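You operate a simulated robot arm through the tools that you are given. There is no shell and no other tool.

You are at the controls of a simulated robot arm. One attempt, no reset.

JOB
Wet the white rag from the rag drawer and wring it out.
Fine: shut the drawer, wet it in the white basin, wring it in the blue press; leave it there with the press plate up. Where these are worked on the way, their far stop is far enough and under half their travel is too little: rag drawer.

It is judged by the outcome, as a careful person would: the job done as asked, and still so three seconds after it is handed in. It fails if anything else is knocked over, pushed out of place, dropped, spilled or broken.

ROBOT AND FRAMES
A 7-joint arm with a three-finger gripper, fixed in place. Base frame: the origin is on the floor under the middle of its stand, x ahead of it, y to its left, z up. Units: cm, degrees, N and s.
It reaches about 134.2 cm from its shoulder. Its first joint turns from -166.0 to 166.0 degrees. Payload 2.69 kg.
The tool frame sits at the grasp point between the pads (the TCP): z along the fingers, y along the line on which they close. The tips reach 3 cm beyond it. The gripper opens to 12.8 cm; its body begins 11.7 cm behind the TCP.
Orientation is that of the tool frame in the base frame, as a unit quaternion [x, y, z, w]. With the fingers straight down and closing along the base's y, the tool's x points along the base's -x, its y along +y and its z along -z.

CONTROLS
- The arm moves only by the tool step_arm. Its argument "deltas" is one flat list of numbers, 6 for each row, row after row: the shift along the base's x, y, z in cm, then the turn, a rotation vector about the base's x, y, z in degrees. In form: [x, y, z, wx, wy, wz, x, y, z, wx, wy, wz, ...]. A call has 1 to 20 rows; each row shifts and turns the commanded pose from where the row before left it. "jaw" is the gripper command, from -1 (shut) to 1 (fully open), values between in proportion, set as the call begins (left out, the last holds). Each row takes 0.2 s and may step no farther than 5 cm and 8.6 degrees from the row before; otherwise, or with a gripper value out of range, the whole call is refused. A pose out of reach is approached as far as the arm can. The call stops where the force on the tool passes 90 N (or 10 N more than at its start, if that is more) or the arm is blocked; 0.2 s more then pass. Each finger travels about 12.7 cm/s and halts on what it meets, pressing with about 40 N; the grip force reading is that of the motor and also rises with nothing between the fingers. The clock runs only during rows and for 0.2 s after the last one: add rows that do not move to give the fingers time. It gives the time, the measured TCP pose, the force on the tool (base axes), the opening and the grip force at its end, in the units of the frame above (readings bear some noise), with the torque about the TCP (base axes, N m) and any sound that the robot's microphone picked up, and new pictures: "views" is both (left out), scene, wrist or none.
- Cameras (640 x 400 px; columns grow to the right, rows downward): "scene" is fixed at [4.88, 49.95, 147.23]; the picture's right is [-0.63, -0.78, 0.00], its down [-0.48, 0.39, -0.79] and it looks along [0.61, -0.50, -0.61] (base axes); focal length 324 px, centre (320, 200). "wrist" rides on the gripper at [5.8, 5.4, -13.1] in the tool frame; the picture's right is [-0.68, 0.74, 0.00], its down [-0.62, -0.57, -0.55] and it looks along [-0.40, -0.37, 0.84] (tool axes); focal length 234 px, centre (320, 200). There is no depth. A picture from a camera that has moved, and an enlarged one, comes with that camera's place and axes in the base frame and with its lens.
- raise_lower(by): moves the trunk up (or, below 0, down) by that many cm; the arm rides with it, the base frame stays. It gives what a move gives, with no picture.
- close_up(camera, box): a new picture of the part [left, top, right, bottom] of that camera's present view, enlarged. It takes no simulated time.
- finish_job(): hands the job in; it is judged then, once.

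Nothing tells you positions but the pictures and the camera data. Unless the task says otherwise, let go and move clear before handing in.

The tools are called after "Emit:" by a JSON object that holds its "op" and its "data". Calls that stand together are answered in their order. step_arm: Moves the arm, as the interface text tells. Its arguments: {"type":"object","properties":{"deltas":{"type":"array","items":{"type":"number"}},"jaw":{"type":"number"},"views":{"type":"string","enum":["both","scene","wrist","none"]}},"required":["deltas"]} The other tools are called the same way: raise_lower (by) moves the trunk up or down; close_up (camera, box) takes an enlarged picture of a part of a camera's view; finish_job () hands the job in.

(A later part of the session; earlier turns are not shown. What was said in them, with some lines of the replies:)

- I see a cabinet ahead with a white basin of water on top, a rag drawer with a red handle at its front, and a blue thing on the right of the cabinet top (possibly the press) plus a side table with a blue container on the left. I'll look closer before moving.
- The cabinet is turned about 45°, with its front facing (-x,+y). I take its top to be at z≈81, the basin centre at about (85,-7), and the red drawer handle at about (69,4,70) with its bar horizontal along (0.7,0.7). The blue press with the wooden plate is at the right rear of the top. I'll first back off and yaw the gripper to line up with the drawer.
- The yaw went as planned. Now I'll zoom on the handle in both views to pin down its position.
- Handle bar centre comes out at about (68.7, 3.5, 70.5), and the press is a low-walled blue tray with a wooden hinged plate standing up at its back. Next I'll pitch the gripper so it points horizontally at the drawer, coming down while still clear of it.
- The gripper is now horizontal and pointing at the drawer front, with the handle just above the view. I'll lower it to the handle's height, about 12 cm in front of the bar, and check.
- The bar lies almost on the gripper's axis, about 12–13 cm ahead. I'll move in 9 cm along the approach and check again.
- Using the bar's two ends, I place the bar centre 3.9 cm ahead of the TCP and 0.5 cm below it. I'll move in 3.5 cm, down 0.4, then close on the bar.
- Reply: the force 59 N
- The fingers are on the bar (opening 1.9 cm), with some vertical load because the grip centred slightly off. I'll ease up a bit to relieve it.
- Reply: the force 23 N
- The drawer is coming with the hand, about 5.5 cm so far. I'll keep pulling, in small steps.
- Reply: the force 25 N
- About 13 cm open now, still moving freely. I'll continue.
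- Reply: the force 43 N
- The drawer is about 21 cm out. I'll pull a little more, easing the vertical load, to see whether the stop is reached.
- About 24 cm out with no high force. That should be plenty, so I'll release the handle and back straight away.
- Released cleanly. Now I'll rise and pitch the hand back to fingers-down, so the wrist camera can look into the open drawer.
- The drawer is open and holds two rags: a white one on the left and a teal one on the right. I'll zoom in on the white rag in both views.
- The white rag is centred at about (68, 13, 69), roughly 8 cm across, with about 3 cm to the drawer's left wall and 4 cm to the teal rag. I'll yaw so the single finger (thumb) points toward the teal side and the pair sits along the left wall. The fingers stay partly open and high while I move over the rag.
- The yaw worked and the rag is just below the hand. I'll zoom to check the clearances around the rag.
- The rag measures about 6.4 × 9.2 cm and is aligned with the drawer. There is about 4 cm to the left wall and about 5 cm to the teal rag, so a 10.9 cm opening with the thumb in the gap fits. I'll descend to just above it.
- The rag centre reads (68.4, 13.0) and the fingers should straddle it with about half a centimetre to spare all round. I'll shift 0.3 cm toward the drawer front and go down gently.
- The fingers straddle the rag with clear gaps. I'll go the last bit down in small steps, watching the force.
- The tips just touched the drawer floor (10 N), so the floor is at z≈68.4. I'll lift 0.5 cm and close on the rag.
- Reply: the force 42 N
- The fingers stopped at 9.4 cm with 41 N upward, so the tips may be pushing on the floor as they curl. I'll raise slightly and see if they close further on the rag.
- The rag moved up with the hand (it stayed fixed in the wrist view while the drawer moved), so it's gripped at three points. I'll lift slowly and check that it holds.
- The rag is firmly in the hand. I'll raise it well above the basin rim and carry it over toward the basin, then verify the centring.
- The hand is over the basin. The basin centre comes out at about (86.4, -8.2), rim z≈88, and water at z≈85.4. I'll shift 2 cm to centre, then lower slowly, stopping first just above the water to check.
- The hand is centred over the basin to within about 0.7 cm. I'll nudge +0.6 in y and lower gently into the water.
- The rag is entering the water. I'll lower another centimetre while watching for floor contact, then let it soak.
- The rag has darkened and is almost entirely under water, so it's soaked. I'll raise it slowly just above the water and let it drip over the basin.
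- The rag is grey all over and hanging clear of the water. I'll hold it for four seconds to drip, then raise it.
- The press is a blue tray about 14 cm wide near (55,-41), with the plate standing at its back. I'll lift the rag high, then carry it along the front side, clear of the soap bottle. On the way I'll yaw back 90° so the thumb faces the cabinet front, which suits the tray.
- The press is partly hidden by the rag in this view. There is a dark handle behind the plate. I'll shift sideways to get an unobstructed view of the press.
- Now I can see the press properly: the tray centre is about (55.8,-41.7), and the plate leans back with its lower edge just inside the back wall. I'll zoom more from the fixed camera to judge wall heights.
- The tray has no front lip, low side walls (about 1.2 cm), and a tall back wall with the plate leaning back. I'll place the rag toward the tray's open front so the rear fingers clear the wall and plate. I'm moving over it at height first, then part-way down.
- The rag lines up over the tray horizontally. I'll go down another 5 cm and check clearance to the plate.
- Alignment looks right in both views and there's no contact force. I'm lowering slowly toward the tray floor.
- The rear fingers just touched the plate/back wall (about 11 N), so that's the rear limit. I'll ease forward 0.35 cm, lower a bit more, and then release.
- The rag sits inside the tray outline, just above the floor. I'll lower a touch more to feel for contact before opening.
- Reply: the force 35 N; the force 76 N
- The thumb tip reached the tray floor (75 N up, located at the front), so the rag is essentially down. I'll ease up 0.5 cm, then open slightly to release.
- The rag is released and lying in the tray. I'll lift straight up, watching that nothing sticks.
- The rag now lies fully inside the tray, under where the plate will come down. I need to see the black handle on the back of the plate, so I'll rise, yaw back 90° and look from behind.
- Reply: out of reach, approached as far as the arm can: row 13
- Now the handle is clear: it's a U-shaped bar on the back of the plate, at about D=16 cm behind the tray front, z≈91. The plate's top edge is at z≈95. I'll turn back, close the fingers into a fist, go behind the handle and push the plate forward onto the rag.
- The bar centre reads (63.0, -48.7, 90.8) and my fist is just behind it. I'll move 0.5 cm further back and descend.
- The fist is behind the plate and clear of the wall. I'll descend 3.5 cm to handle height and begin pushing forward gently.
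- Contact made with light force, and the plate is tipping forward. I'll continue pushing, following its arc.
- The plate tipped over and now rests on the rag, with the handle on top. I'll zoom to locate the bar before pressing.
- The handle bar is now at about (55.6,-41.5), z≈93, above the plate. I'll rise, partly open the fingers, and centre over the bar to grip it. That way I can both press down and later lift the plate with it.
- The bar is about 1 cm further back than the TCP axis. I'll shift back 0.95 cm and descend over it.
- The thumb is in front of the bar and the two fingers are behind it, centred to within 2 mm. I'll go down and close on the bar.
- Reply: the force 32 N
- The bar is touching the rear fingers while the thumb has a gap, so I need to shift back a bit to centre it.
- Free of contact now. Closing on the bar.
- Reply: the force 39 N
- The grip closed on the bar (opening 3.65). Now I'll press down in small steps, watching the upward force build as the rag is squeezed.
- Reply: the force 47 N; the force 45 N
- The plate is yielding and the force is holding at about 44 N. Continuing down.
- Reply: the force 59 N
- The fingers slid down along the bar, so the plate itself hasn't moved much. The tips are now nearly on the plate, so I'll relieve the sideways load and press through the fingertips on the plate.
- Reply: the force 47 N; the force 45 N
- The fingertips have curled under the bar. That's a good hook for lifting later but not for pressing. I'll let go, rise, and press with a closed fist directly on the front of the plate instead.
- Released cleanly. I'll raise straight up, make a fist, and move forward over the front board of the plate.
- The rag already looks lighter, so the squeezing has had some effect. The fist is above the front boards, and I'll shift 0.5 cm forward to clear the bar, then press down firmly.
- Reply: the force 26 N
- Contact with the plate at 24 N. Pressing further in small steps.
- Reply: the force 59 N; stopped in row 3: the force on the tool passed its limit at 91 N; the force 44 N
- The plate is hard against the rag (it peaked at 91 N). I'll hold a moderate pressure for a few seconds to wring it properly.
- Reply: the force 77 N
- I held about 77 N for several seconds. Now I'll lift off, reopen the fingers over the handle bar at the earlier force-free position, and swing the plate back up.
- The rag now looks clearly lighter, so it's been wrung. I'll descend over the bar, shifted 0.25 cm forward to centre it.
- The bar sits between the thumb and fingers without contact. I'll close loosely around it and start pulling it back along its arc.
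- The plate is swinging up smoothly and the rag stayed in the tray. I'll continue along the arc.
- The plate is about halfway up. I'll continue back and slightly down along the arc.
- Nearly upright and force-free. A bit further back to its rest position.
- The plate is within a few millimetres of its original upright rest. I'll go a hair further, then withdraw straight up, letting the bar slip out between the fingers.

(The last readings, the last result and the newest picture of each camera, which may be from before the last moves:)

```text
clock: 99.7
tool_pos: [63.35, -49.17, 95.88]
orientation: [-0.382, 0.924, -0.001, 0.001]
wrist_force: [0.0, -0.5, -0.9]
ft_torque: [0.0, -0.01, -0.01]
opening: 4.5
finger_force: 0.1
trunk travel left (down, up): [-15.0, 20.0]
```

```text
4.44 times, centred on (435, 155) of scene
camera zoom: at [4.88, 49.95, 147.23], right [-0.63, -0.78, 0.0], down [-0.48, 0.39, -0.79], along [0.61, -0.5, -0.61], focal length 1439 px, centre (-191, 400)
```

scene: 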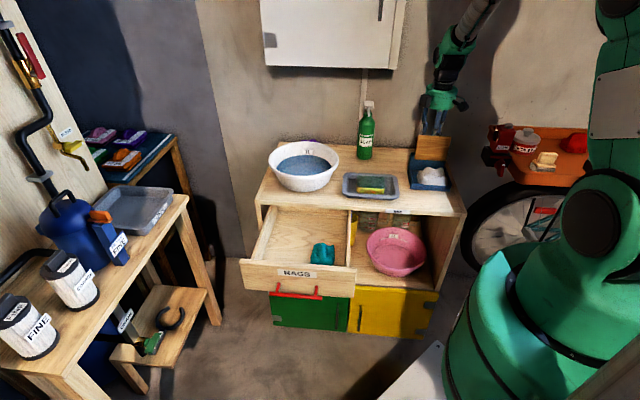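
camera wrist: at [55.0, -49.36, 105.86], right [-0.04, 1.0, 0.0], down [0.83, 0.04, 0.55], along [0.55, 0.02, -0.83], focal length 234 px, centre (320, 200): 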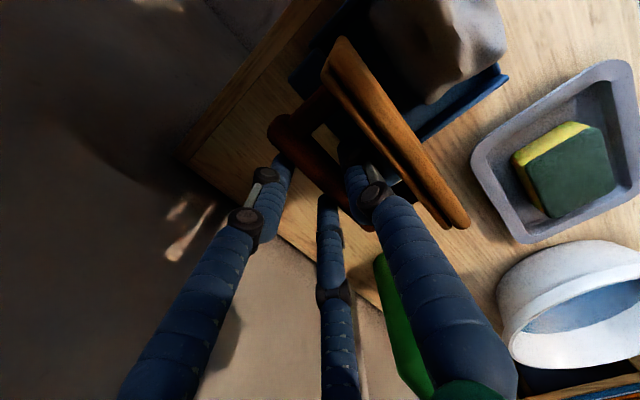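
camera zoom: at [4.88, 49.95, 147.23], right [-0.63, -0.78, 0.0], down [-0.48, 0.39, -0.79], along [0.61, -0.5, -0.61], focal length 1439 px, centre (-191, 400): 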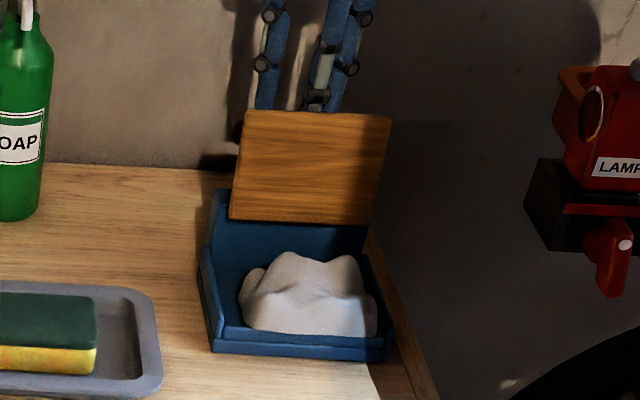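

The plate stays up by itself and the rag is in the tray. Now I'll rise clear and travel back toward the open drawer, in front of it, to push it shut.

Emit:
{"op": "step_arm", "data": {"deltas": [0, 0, 4, 0, 0, 0, 0, 0, 4.5, 0, 0, 0, 0, 0, 4.5, 0, 0, 0, 0, 0, 3, 0, 0, 0]}}

Emit:
{"op": "close_up", "data": {"camera": "scene", "box": [395, 110, 475, 200]}}

Emit:
{"op": "close_up", "data": {"camera": "scene", "box": [235, 130, 365, 310]}}

```text
clock: 100.7
tool_pos: [63.58, -49.26, 111.8]
orientation: [-0.383, 0.924, -0.002, 0.0]
wrist_force: [0.4, -0.2, -0.7]
ft_torque: [-0.02, 0.0, 0.01]
opening: 4.5
finger_force: 0.0
trunk travel left (down, up): [-15.0, 20.0]
camera wrist: at [55.53, -49.69, 124.86], right [-0.04, 1.0, 0.0], down [0.83, 0.04, 0.55], along [0.55, 0.02, -0.83], focal length 234 px, centre (320, 200)
```

scene: 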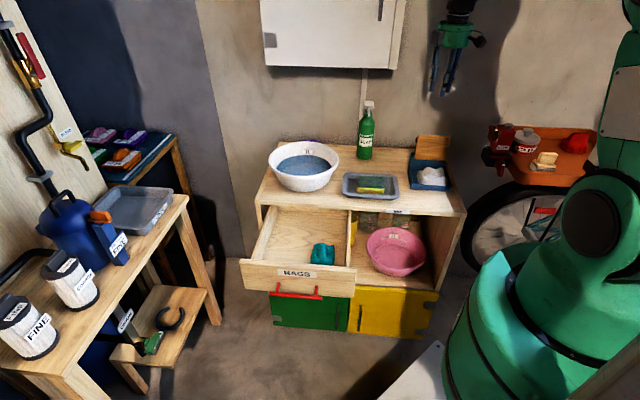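
wrist: 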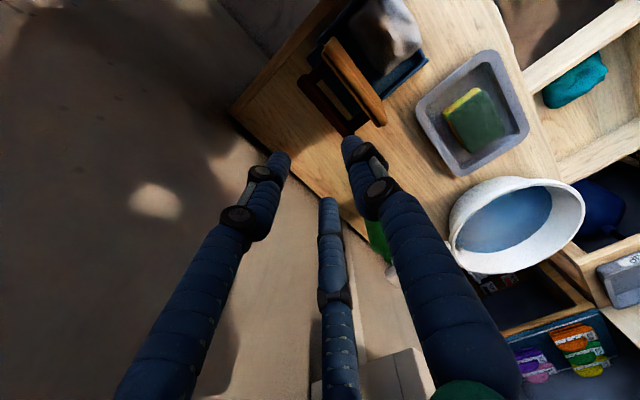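

```text
4.44 times, centred on (435, 155) of scene
camera zoom: at [4.88, 49.95, 147.23], right [-0.63, -0.78, 0.0], down [-0.48, 0.39, -0.79], along [0.61, -0.5, -0.61], focal length 1439 px, centre (-191, 400)
```

zoom: 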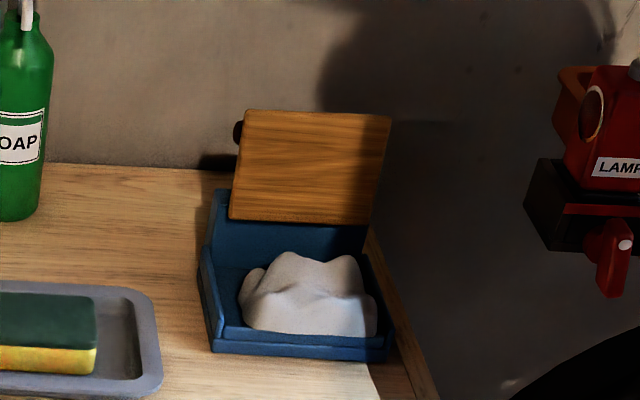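

```text
2.22 times, centred on (300, 220) of scene
camera zoom: at [4.88, 49.95, 147.23], right [-0.63, -0.78, 0.0], down [-0.48, 0.39, -0.79], along [0.61, -0.5, -0.61], focal length 720 px, centre (364, 156)
```

zoom: 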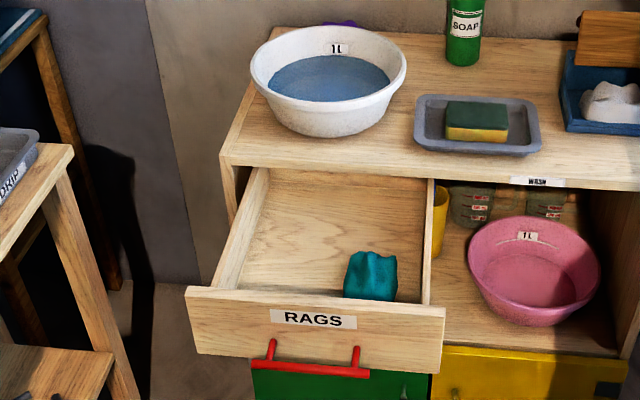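

Everything in the press area looks right. Now I'll travel to the front of the drawer at safe height with the fingers closed.

Emit:
{"op": "step_arm", "data": {"deltas": [-1, 4.2, 0, 0, 0, 0, -1, 4.2, 0, 0, 0, 0, -1, 4.2, 0, 0, 0, 0, -1, 4.2, 0, 0, 0, 0, -1, 4.2, 0, 0, 0, 0, -1, 4.2, 0, 0, 0, 0, -1, 4.2, 0, 0, 0, 0, -1, 4.2, 0, 0, 0, 0, -1, 4.2, 0, 0, 0, 0, -1, 4.2, 0, 0, 0, 0, -1, 4.2, 0, 0, 0, 0, -1, 4.2, 0, 0, 0, 0, -1, 4.2, 0, 0, 0, 0, -1, 4.2, 0, 0, 0, 0, -1, 4.2, 0, 0, 0, 0, -1, 4.2, 0, 0, 0, 0, -1, 4.2, 0, 0, 0, 0, -1, 4.2, 0, 0, 0, 0], "jaw": -1}}

```text
clock: 104.5
tool_pos: [45.09, 26.24, 111.7]
orientation: [-0.382, 0.924, -0.001, 0.001]
wrist_force: [-0.1, -0.1, 0.7]
ft_torque: [0.03, -0.04, -0.03]
opening: 0.2
finger_force: 31.2
trunk travel left (down, up): [-15.0, 20.0]
camera wrist: at [37.06, 25.93, 124.9], right [-0.04, 1.0, 0.0], down [0.83, 0.04, 0.55], along [0.55, 0.02, -0.83], focal length 234 px, centre (320, 200)
```

scene: 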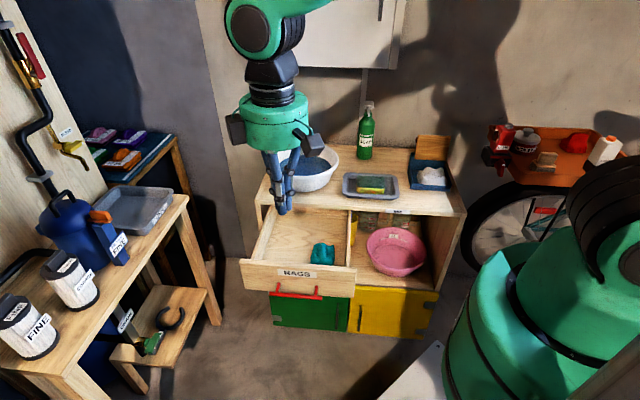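
wrist: 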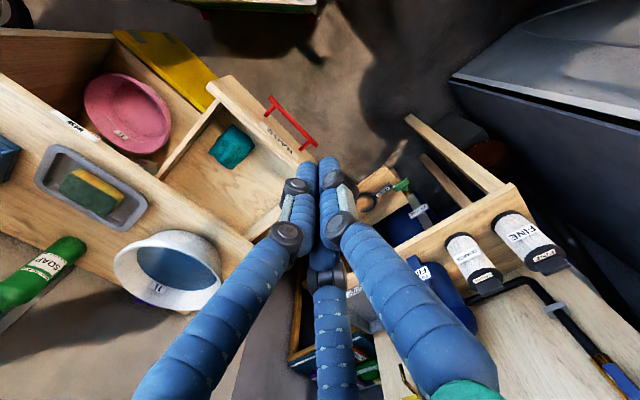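

Emit:
{"op": "step_arm", "data": {"deltas": [0, 0, -2, -5.303, -5.303, 0, 0, 0, -2, -5.303, -5.303, 0, 0, 0, -2, -5.303, -5.303, 0, 0, 0, -2, -5.303, -5.303, 0, 0, 0, -2, -5.303, -5.303, 0, 0, 0, -2, -5.303, -5.303, 0, 0, 0, -2, -5.303, -5.303, 0, 0, 0, -2, -5.303, -5.303, 0, 0, 0, -2, -5.303, -5.303, 0, 0, 0, -2, -5.303, -5.303, 0, 0, 0, -2, -5.303, -5.303, 0, 0, 0, -2, -5.303, -5.303, 0]}}

```text
clock: 107.1
tool_pos: [45.3, 26.65, 87.93]
orientation: [0.27, -0.652, 0.654, -0.272]
wrist_force: [-0.2, 0.0, 0.1]
ft_torque: [0.04, 0.03, -0.04]
opening: 0.2
finger_force: 31.8
trunk travel left (down, up): [-15.0, 20.0]
camera wrist: at [31.92, 31.68, 82.59], right [0.48, 0.48, -0.74], down [0.04, 0.82, 0.56], along [0.88, -0.3, 0.38], focal length 234 px, centre (320, 200)
```

scene: 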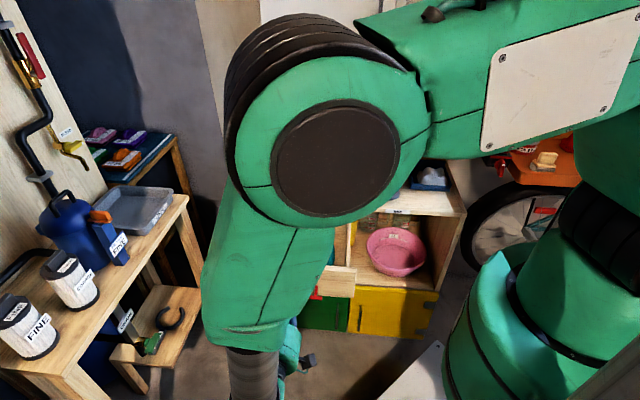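
wrist: 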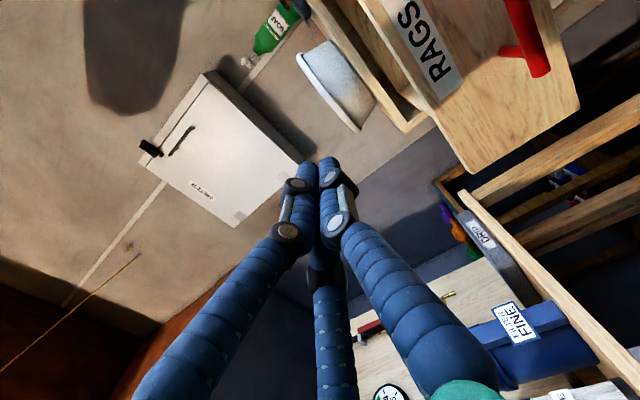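

Lowering to just above the handle bar's height, so the fist will push on the drawer panel above the bar.

Emit:
{"op": "step_arm", "data": {"deltas": [0, 0, -3.2, 0, 0, 0, 0, 0, -3.2, 0, 0, 0, 0, 0, -3.2, 0, 0, 0, 0, 0, -2.9, 0, 0, 0, 1.4, -1.4, 0, 0, 0, 0, 1.4, -1.4, 0, 0, 0, 0]}}

Emit:
{"op": "close_up", "data": {"camera": "wrist", "box": [200, 20, 480, 200]}}

```text
clock: 108.5
tool_pos: [48.23, 23.38, 75.54]
orientation: [0.27, -0.652, 0.654, -0.272]
wrist_force: [0.5, 1.0, 0.4]
ft_torque: [0.02, 0.02, -0.02]
opening: 0.22
finger_force: 31.8
trunk travel left (down, up): [-15.0, 20.0]
camera wrist: at [34.88, 28.47, 70.14], right [0.48, 0.48, -0.74], down [0.05, 0.83, 0.56], along [0.88, -0.3, 0.37], focal length 234 px, centre (320, 200)
```

scene: 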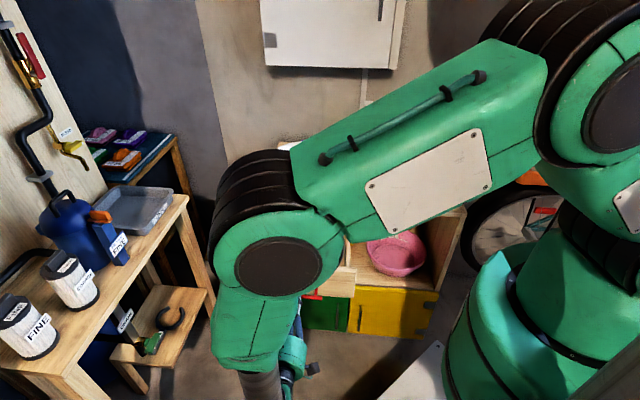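
wrist: 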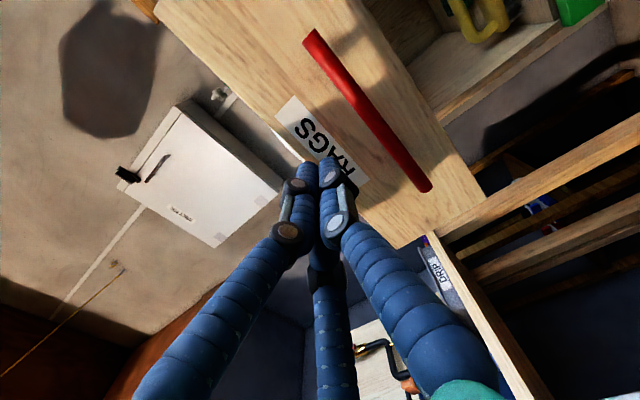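

```text
2.22 times, centred on (340, 110) of wrist
camera zoom: at [34.88, 28.47, 70.14], right [0.48, 0.48, -0.74], down [0.05, 0.83, 0.56], along [0.88, -0.3, 0.37], focal length 520 px, centre (276, 400)
```

zoom: 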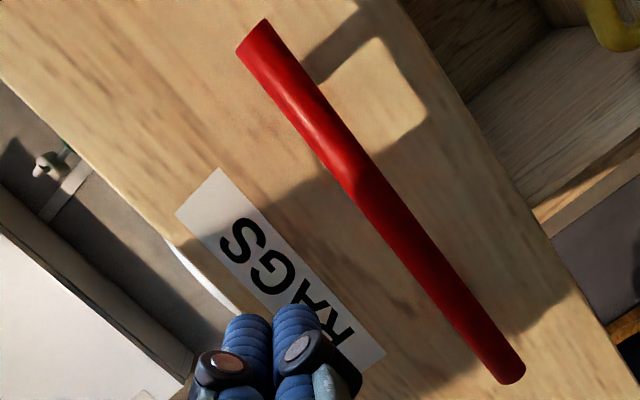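

The fist would hit near the panel's top edge, so I'll lower 1.1 cm, which is still clear of the bar, and then push the drawer in.

Emit:
{"op": "step_arm", "data": {"deltas": [0, 0, -1.1, 0, 0, 0, 1.0, -1.0, 0, 0, 0, 0, 1.0, -1.0, 0, 0, 0, 0, 1.0, -1.0, 0, 0, 0, 0, 0.7, -0.7, 0, 0, 0, 0]}}

Emit:
{"op": "close_up", "data": {"camera": "wrist", "box": [200, 40, 480, 220]}}

```text
clock: 109.7
tool_pos: [51.91, 19.78, 74.26]
orientation: [0.271, -0.652, 0.655, -0.27]
wrist_force: [-0.2, -1.1, 0.2]
ft_torque: [-0.02, 0.0, -0.01]
opening: 0.21
finger_force: 31.5
trunk travel left (down, up): [-15.0, 20.0]
camera wrist: at [38.55, 24.79, 68.88], right [0.48, 0.48, -0.74], down [0.05, 0.82, 0.56], along [0.88, -0.3, 0.37], focal length 234 px, centre (320, 200)
```

scene: 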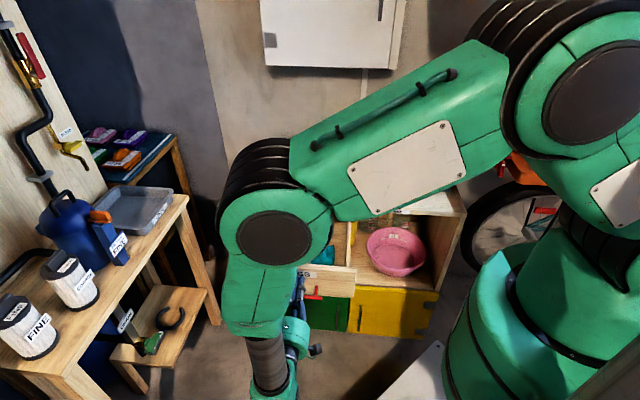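
wrist: 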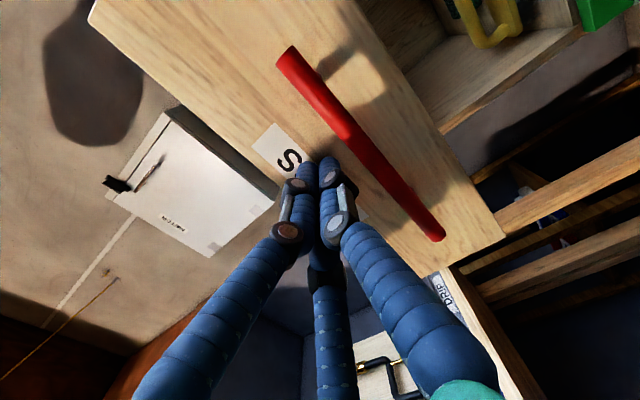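

```text
2.22 times, centred on (340, 130) of wrist
camera zoom: at [38.55, 24.79, 68.88], right [0.48, 0.48, -0.74], down [0.05, 0.82, 0.56], along [0.88, -0.3, 0.37], focal length 520 px, centre (276, 356)
```

zoom: 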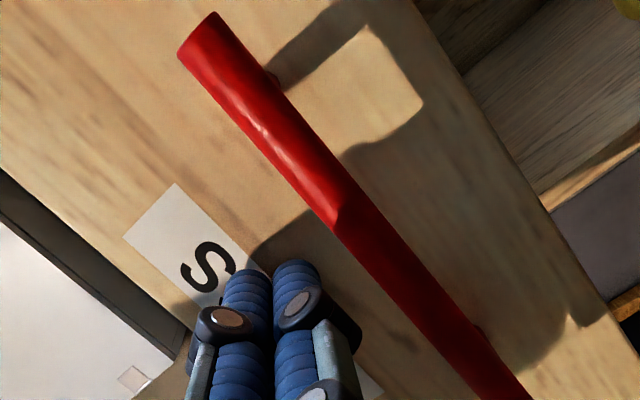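

The fist is about 1 cm from the panel. Pushing the drawer in steadily.

Emit:
{"op": "step_arm", "data": {"deltas": [1.0, -1.0, 0, 0, 0, 0, 1.2, -1.2, 0, 0, 0, 0, 1.2, -1.2, 0, 0, 0, 0, 1.2, -1.2, 0, 0, 0, 0, 1.2, -1.2, 0, 0, 0, 0, 1.2, -1.2, 0, 0, 0, 0]}}

```text
clock: 111.1
tool_pos: [58.93, 12.69, 74.11]
orientation: [0.271, -0.652, 0.655, -0.271]
wrist_force: [-0.3, -0.4, -0.1]
ft_torque: [0.01, 0.0, 0.01]
opening: 0.23
finger_force: 31.2
trunk travel left (down, up): [-15.0, 20.0]
camera wrist: at [45.5, 17.75, 68.86], right [0.48, 0.48, -0.74], down [0.05, 0.82, 0.56], along [0.88, -0.3, 0.37], focal length 234 px, centre (320, 200)
```

scene: 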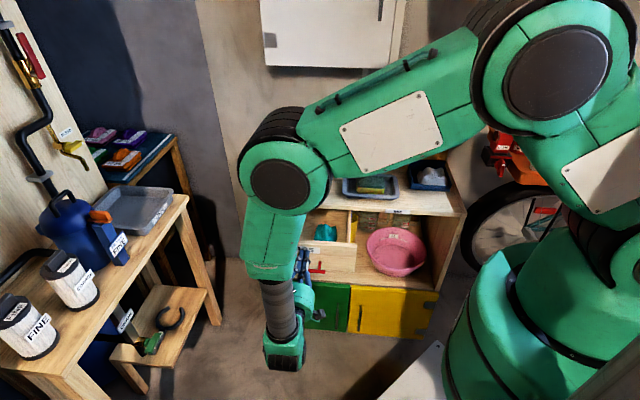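
wrist: 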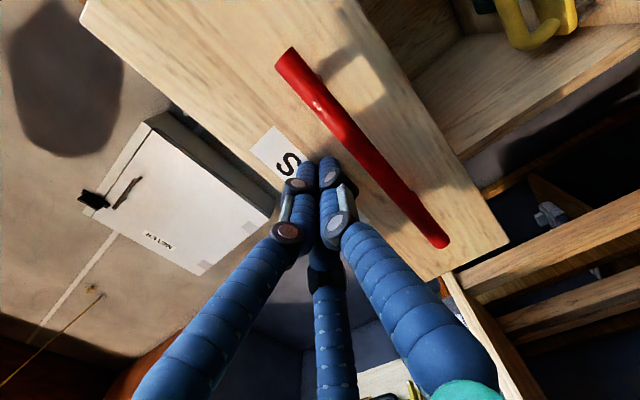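

The drawer is sliding in with the hand. Continuing.

Emit:
{"op": "step_arm", "data": {"deltas": [1.2, -1.2, 0, 0, 0, 0, 1.2, -1.2, 0, 0, 0, 0, 1.2, -1.2, 0, 0, 0, 0, 1.2, -1.2, 0, 0, 0, 0, 1.1, -1.1, 0, 0, 0, 0, 1.0, -1.0, 0, 0, 0, 0]}}

Emit:
{"op": "step_arm", "data": {"deltas": [0.6, -0.6, 0, 0, 0, 0, 0.5, -0.5, 0, 0, 0, 0, 0.4, -0.4, 0, 0, 0, 0]}}

```text
clock: 112.5
tool_pos: [65.85, 6.11, 74.22]
orientation: [0.27, -0.652, 0.655, -0.271]
wrist_force: [1.2, 0.2, 0.1]
ft_torque: [-0.04, -0.01, -0.01]
opening: 0.22
finger_force: 31.5
trunk travel left (down, up): [-15.0, 20.0]
camera wrist: at [52.43, 11.17, 68.86], right [0.48, 0.48, -0.74], down [0.05, 0.82, 0.56], along [0.88, -0.3, 0.37], focal length 234 px, centre (320, 200)
```

scene: 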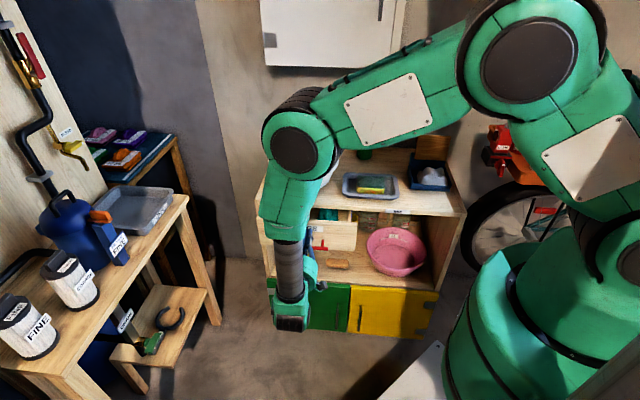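
wrist: 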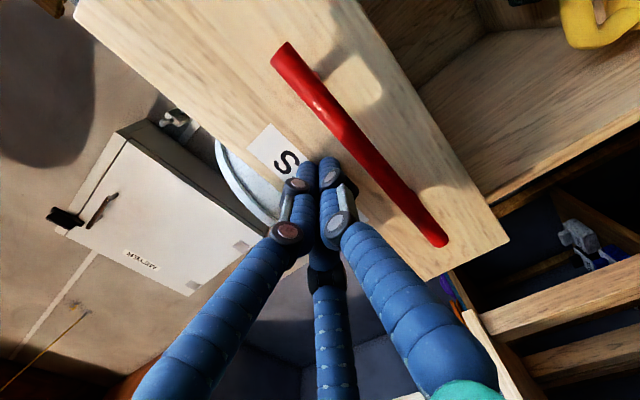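

```text
clock: 113.3
tool_pos: [67.27, 4.32, 74.04]
orientation: [0.271, -0.652, 0.654, -0.271]
wrist_force: [0.2, 0.3, 0.1]
ft_torque: [0.0, 0.0, 0.01]
opening: 0.21
finger_force: 31.4
trunk travel left (down, up): [-15.0, 20.0]
camera wrist: at [53.93, 9.46, 68.81], right [0.48, 0.48, -0.74], down [0.05, 0.82, 0.56], along [0.88, -0.3, 0.37], focal length 234 px, centre (320, 200)
```

scene: 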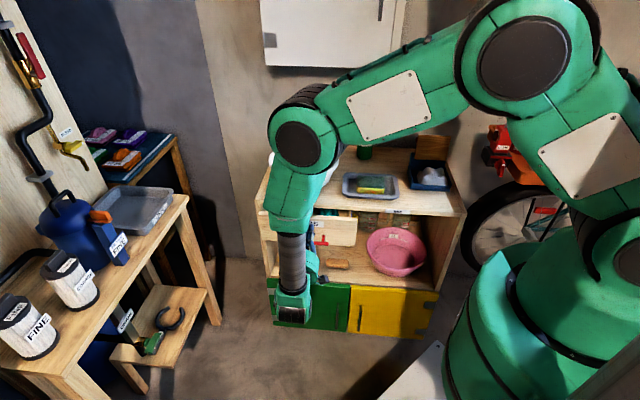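
wrist: 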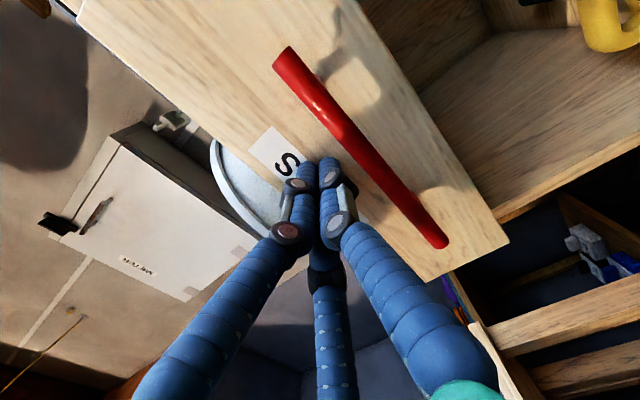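

Still sliding freely with a few centimetres to go. I'll continue in small steps until I feel the closed stop.

Emit:
{"op": "step_arm", "data": {"deltas": [0.5, -0.5, 0, 0, 0, 0, 0.5, -0.5, 0, 0, 0, 0, 0.4, -0.4, 0, 0, 0, 0], "views": "none"}}

Emit:
{"op": "step_arm", "data": {"deltas": [0.3, -0.3, 0, 0, 0, 0, 0.3, -0.3, 0, 0, 0, 0]}}

Emit:
{"op": "close_up", "data": {"camera": "scene", "box": [250, 150, 380, 280]}}

```text
clock: 114.1
tool_pos: [68.6, 2.89, 74.15]
orientation: [0.27, -0.652, 0.654, -0.271]
wrist_force: [0.0, -0.3, 0.0]
ft_torque: [0.02, 0.01, 0.01]
opening: 0.2
finger_force: 31.7
trunk travel left (down, up): [-15.0, 20.0]
```

```text
clock: 114.7
tool_pos: [69.42, 2.51, 74.27]
orientation: [0.271, -0.653, 0.653, -0.272]
wrist_force: [0.0, 0.1, 0.1]
ft_torque: [0.01, 0.0, -0.04]
opening: 0.18
finger_force: 31.3
trunk travel left (down, up): [-15.0, 20.0]
camera wrist: at [56.01, 7.52, 68.8], right [0.48, 0.48, -0.74], down [0.05, 0.82, 0.56], along [0.88, -0.3, 0.37], focal length 234 px, centre (320, 200)
```

scene: 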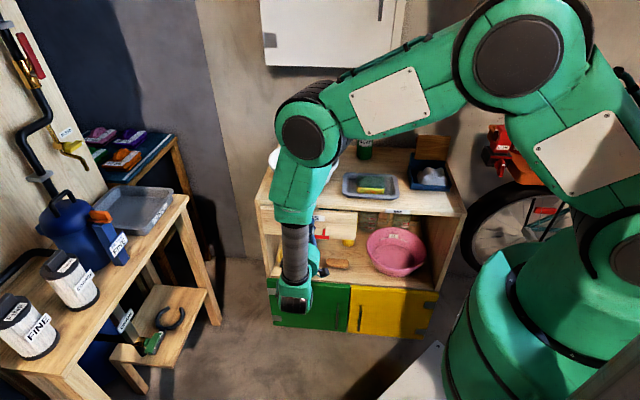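
wrist: 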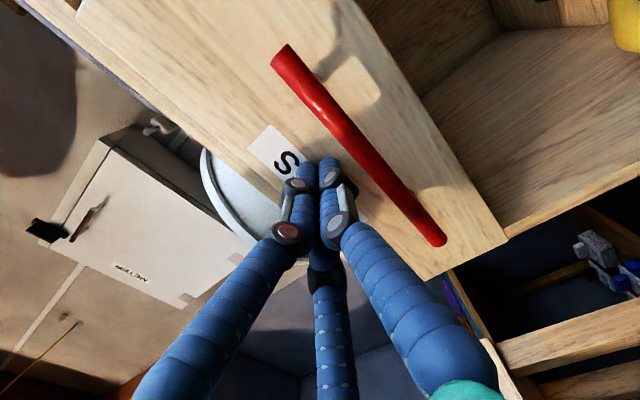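

```text
3.08 times, centred on (315, 215) of scene
camera zoom: at [4.88, 49.95, 147.23], right [-0.63, -0.78, 0.0], down [-0.48, 0.39, -0.79], along [0.61, -0.5, -0.61], focal length 996 px, centre (335, 154)
```

zoom: 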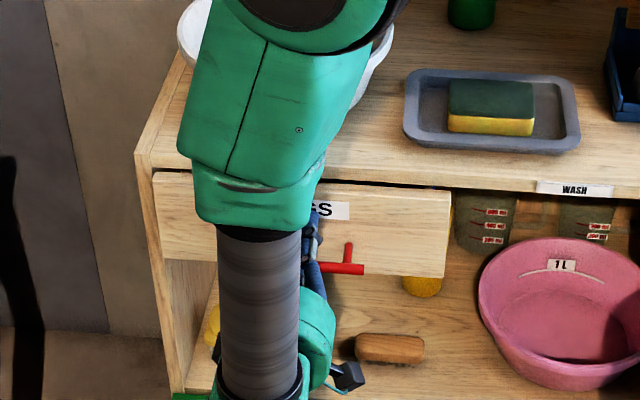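

Emit:
{"op": "step_arm", "data": {"deltas": [0.25, -0.25, 0, 0, 0, 0, 0.25, -0.25, 0, 0, 0, 0, 0, 0, 0, 0, 0, 0], "views": "none"}}

```text
clock: 115.5
tool_pos: [69.4, 2.39, 74.11]
orientation: [0.274, -0.651, 0.654, -0.272]
wrist_force: [-25.1, 24.1, 10.9]
ft_torque: [-0.02, -0.05, -0.25]
opening: 0.61
finger_force: 31.5
trunk travel left (down, up): [-15.0, 20.0]
stopped in row 3: the force on the tool passed its limit at 94 N (the readings are from after the stop); the commanded pose is now the measured one
```

The drawer hit its closed stop. I'll back the hand straight away and check.

Emit:
{"op": "step_arm", "data": {"deltas": [-0.5, 0.5, 0, 0, 0, 0, -1.5, 1.5, 0, 0, 0, 0, -2.5, 2.5, 0, 0, 0, 0, -3, 3, 0, 0, 0, 0, -3, 3, 0, 0, 0, 0, -3, 3, 0, 0, 0, 0, -3, 3, 0, 0, 0, 0]}}

Emit:
{"op": "close_up", "data": {"camera": "wrist", "box": [200, 20, 480, 200]}}

```text
clock: 117.1
tool_pos: [52.85, 18.92, 73.85]
orientation: [0.273, -0.651, 0.654, -0.272]
wrist_force: [0.4, -0.2, -0.6]
ft_torque: [-0.03, -0.01, -0.02]
opening: 0.23
finger_force: 31.6
trunk travel left (down, up): [-15.0, 20.0]
camera wrist: at [39.43, 23.81, 68.63], right [0.47, 0.48, -0.74], down [0.04, 0.83, 0.56], along [0.88, -0.3, 0.37], focal length 234 px, centre (320, 200)
```

scene: 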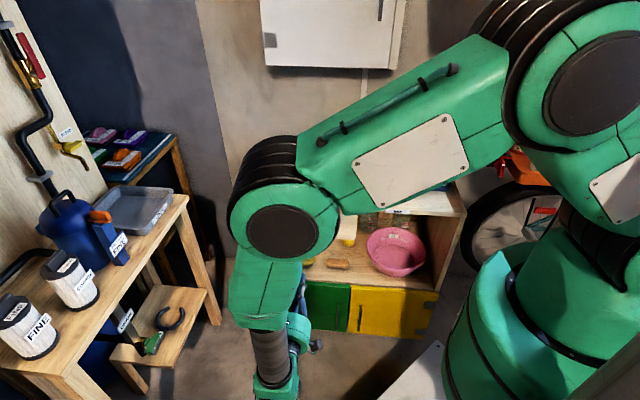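
wrist: 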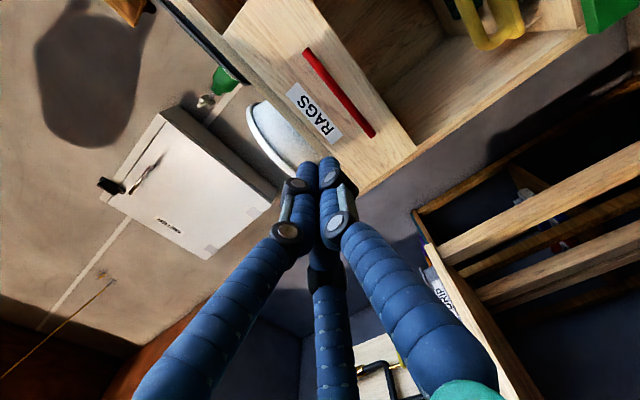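

```text
2.22 times, centred on (340, 110) of wrist
camera zoom: at [39.43, 23.81, 68.63], right [0.47, 0.48, -0.74], down [0.04, 0.83, 0.56], along [0.88, -0.3, 0.37], focal length 520 px, centre (276, 400)
```

zoom: 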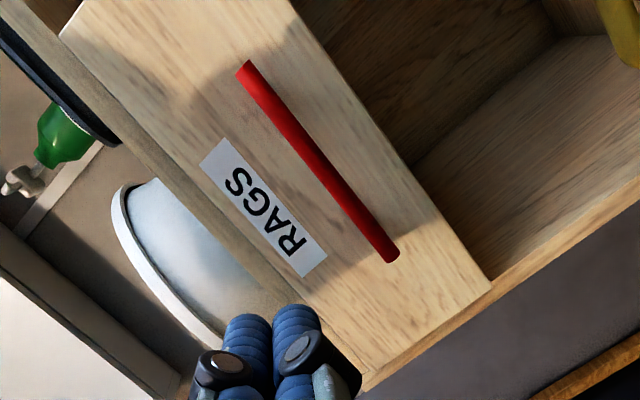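

The drawer is shut. I'll back off, rise and return the hand to fingers-down, clear of everything, so I can inspect the whole scene.

Emit:
{"op": "step_arm", "data": {"deltas": [-2.5, 2.5, 0, 0, 0, 0, -2.5, 2.5, 0, 0, 0, 0, -2, 2, 0, 0, 0, 0, 0, 0, 4, 0, 0, 0, 0, 0, 4, 0, 0, 0, 0, 0, 3, 5.303, 5.303, 0, 0, 0, 3, 5.303, 5.303, 0, 0, 0, 3, 5.303, 5.303, 0, 0, 0, 3, 5.303, 5.303, 0, 0, 0, 3, 5.303, 5.303, 0, 0, 0, 3, 5.303, 5.303, 0, 0, 0, 3, 5.303, 5.303, 0, 0, 0, 2, 5.303, 5.303, 0, 0, 0, 2, 5.303, 5.303, 0, 0, 0, 2, 5.303, 5.303, 0, 0, 0, 1, 5.303, 5.303, 0, 0, 0, 0, 5.303, 5.303, 0]}}

```text
clock: 120.7
tool_pos: [46.13, 25.54, 110.08]
orientation: [-0.385, 0.923, 0.001, 0.004]
wrist_force: [-0.2, 0.7, 0.1]
ft_torque: [-0.01, -0.03, -0.01]
opening: 0.23
finger_force: 31.3
trunk travel left (down, up): [-15.0, 20.0]
camera wrist: at [38.06, 25.13, 123.18], right [-0.05, 1.0, 0.0], down [0.83, 0.04, 0.55], along [0.55, 0.03, -0.83], focal length 234 px, centre (320, 200)
```

scene: 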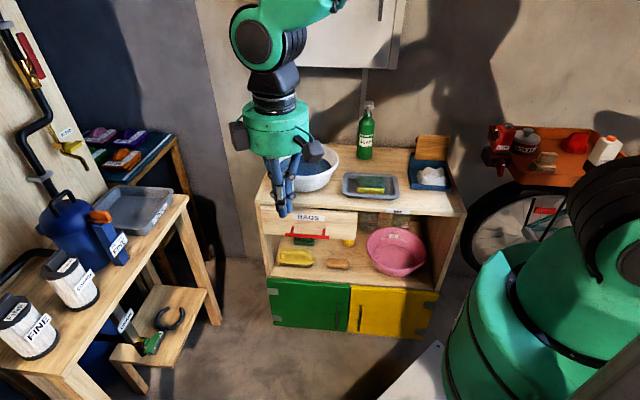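
wrist: 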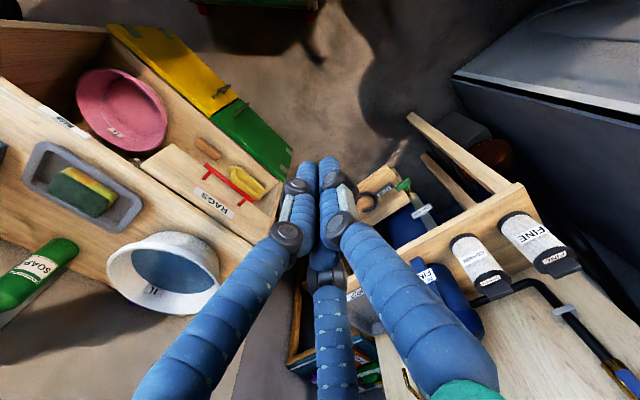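

Emit:
{"op": "close_up", "data": {"camera": "scene", "box": [395, 110, 475, 200]}}

Emit:
{"op": "close_up", "data": {"camera": "scene", "box": [240, 180, 370, 280]}}

Emit:
{"op": "close_up", "data": {"camera": "wrist", "box": [0, 60, 300, 320]}}

```text
4.44 times, centred on (435, 155) of scene
camera zoom: at [4.88, 49.95, 147.23], right [-0.63, -0.78, 0.0], down [-0.48, 0.39, -0.79], along [0.61, -0.5, -0.61], focal length 1439 px, centre (-191, 400)
```

zoom: 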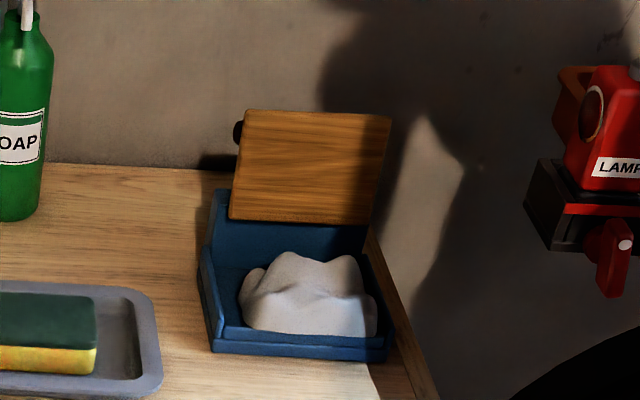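

```text
4.00 times, centred on (305, 230) of scene
camera zoom: at [4.88, 49.95, 147.23], right [-0.63, -0.78, 0.0], down [-0.48, 0.39, -0.79], along [0.61, -0.5, -0.61], focal length 1295 px, centre (380, 80)
```

zoom: 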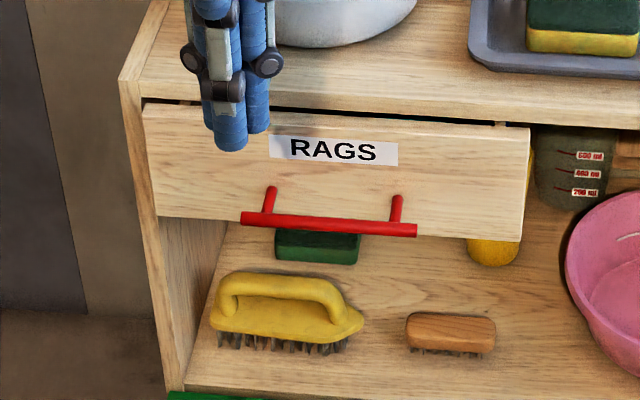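

```text
1.54 times, centred on (150, 190) of wrist
camera zoom: at [38.06, 25.13, 123.18], right [-0.05, 1.0, 0.0], down [0.83, 0.04, 0.55], along [0.55, 0.03, -0.83], focal length 360 px, centre (582, 215)
```

zoom: 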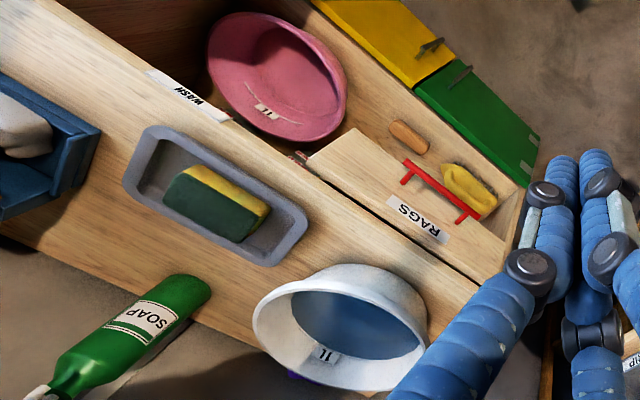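

Everything checks out:
- **Drawer:** shut, with the handle in the same picture position as at the start and the teal rag inside.
- **Rag:** wetted, wrung, and lying in the blue press.
- **Press plate:** standing up by itself.
- **Surroundings:** basin, soap, sponge tray and the rest are undisturbed.

The hand is empty and clear, so I'm handing in.

Emit:
{"op": "finish_job", "data": {}}

```text
The job is handed in.
```

The white rag has been wetted in the white basin and wrung in the blue press. It's lying in the press tray with the plate standing up on its own. The job is handed in, but I haven't seen the judgement.

- **Drawer:** pushed back to its closed stop, with the handle in the same spot in the picture as at the start. The teal rag is still inside.
- **Wetting:** the rag was almost fully under water for a few seconds, turned dark grey all over, then dripped over the basin for about five seconds.
- **Wringing:** I pressed on the plate with up to about 90 N and held about 77 N for roughly two seconds. The rag came out clearly lighter, which is my only sign that it was wrung. The plate barely moved while pressing, and the rag's front edge stuck out slightly past it.
- **Everything else:** the basin, soap bottle, sponge tray and the shelf below look undisturbed, and I saw no water spilled.
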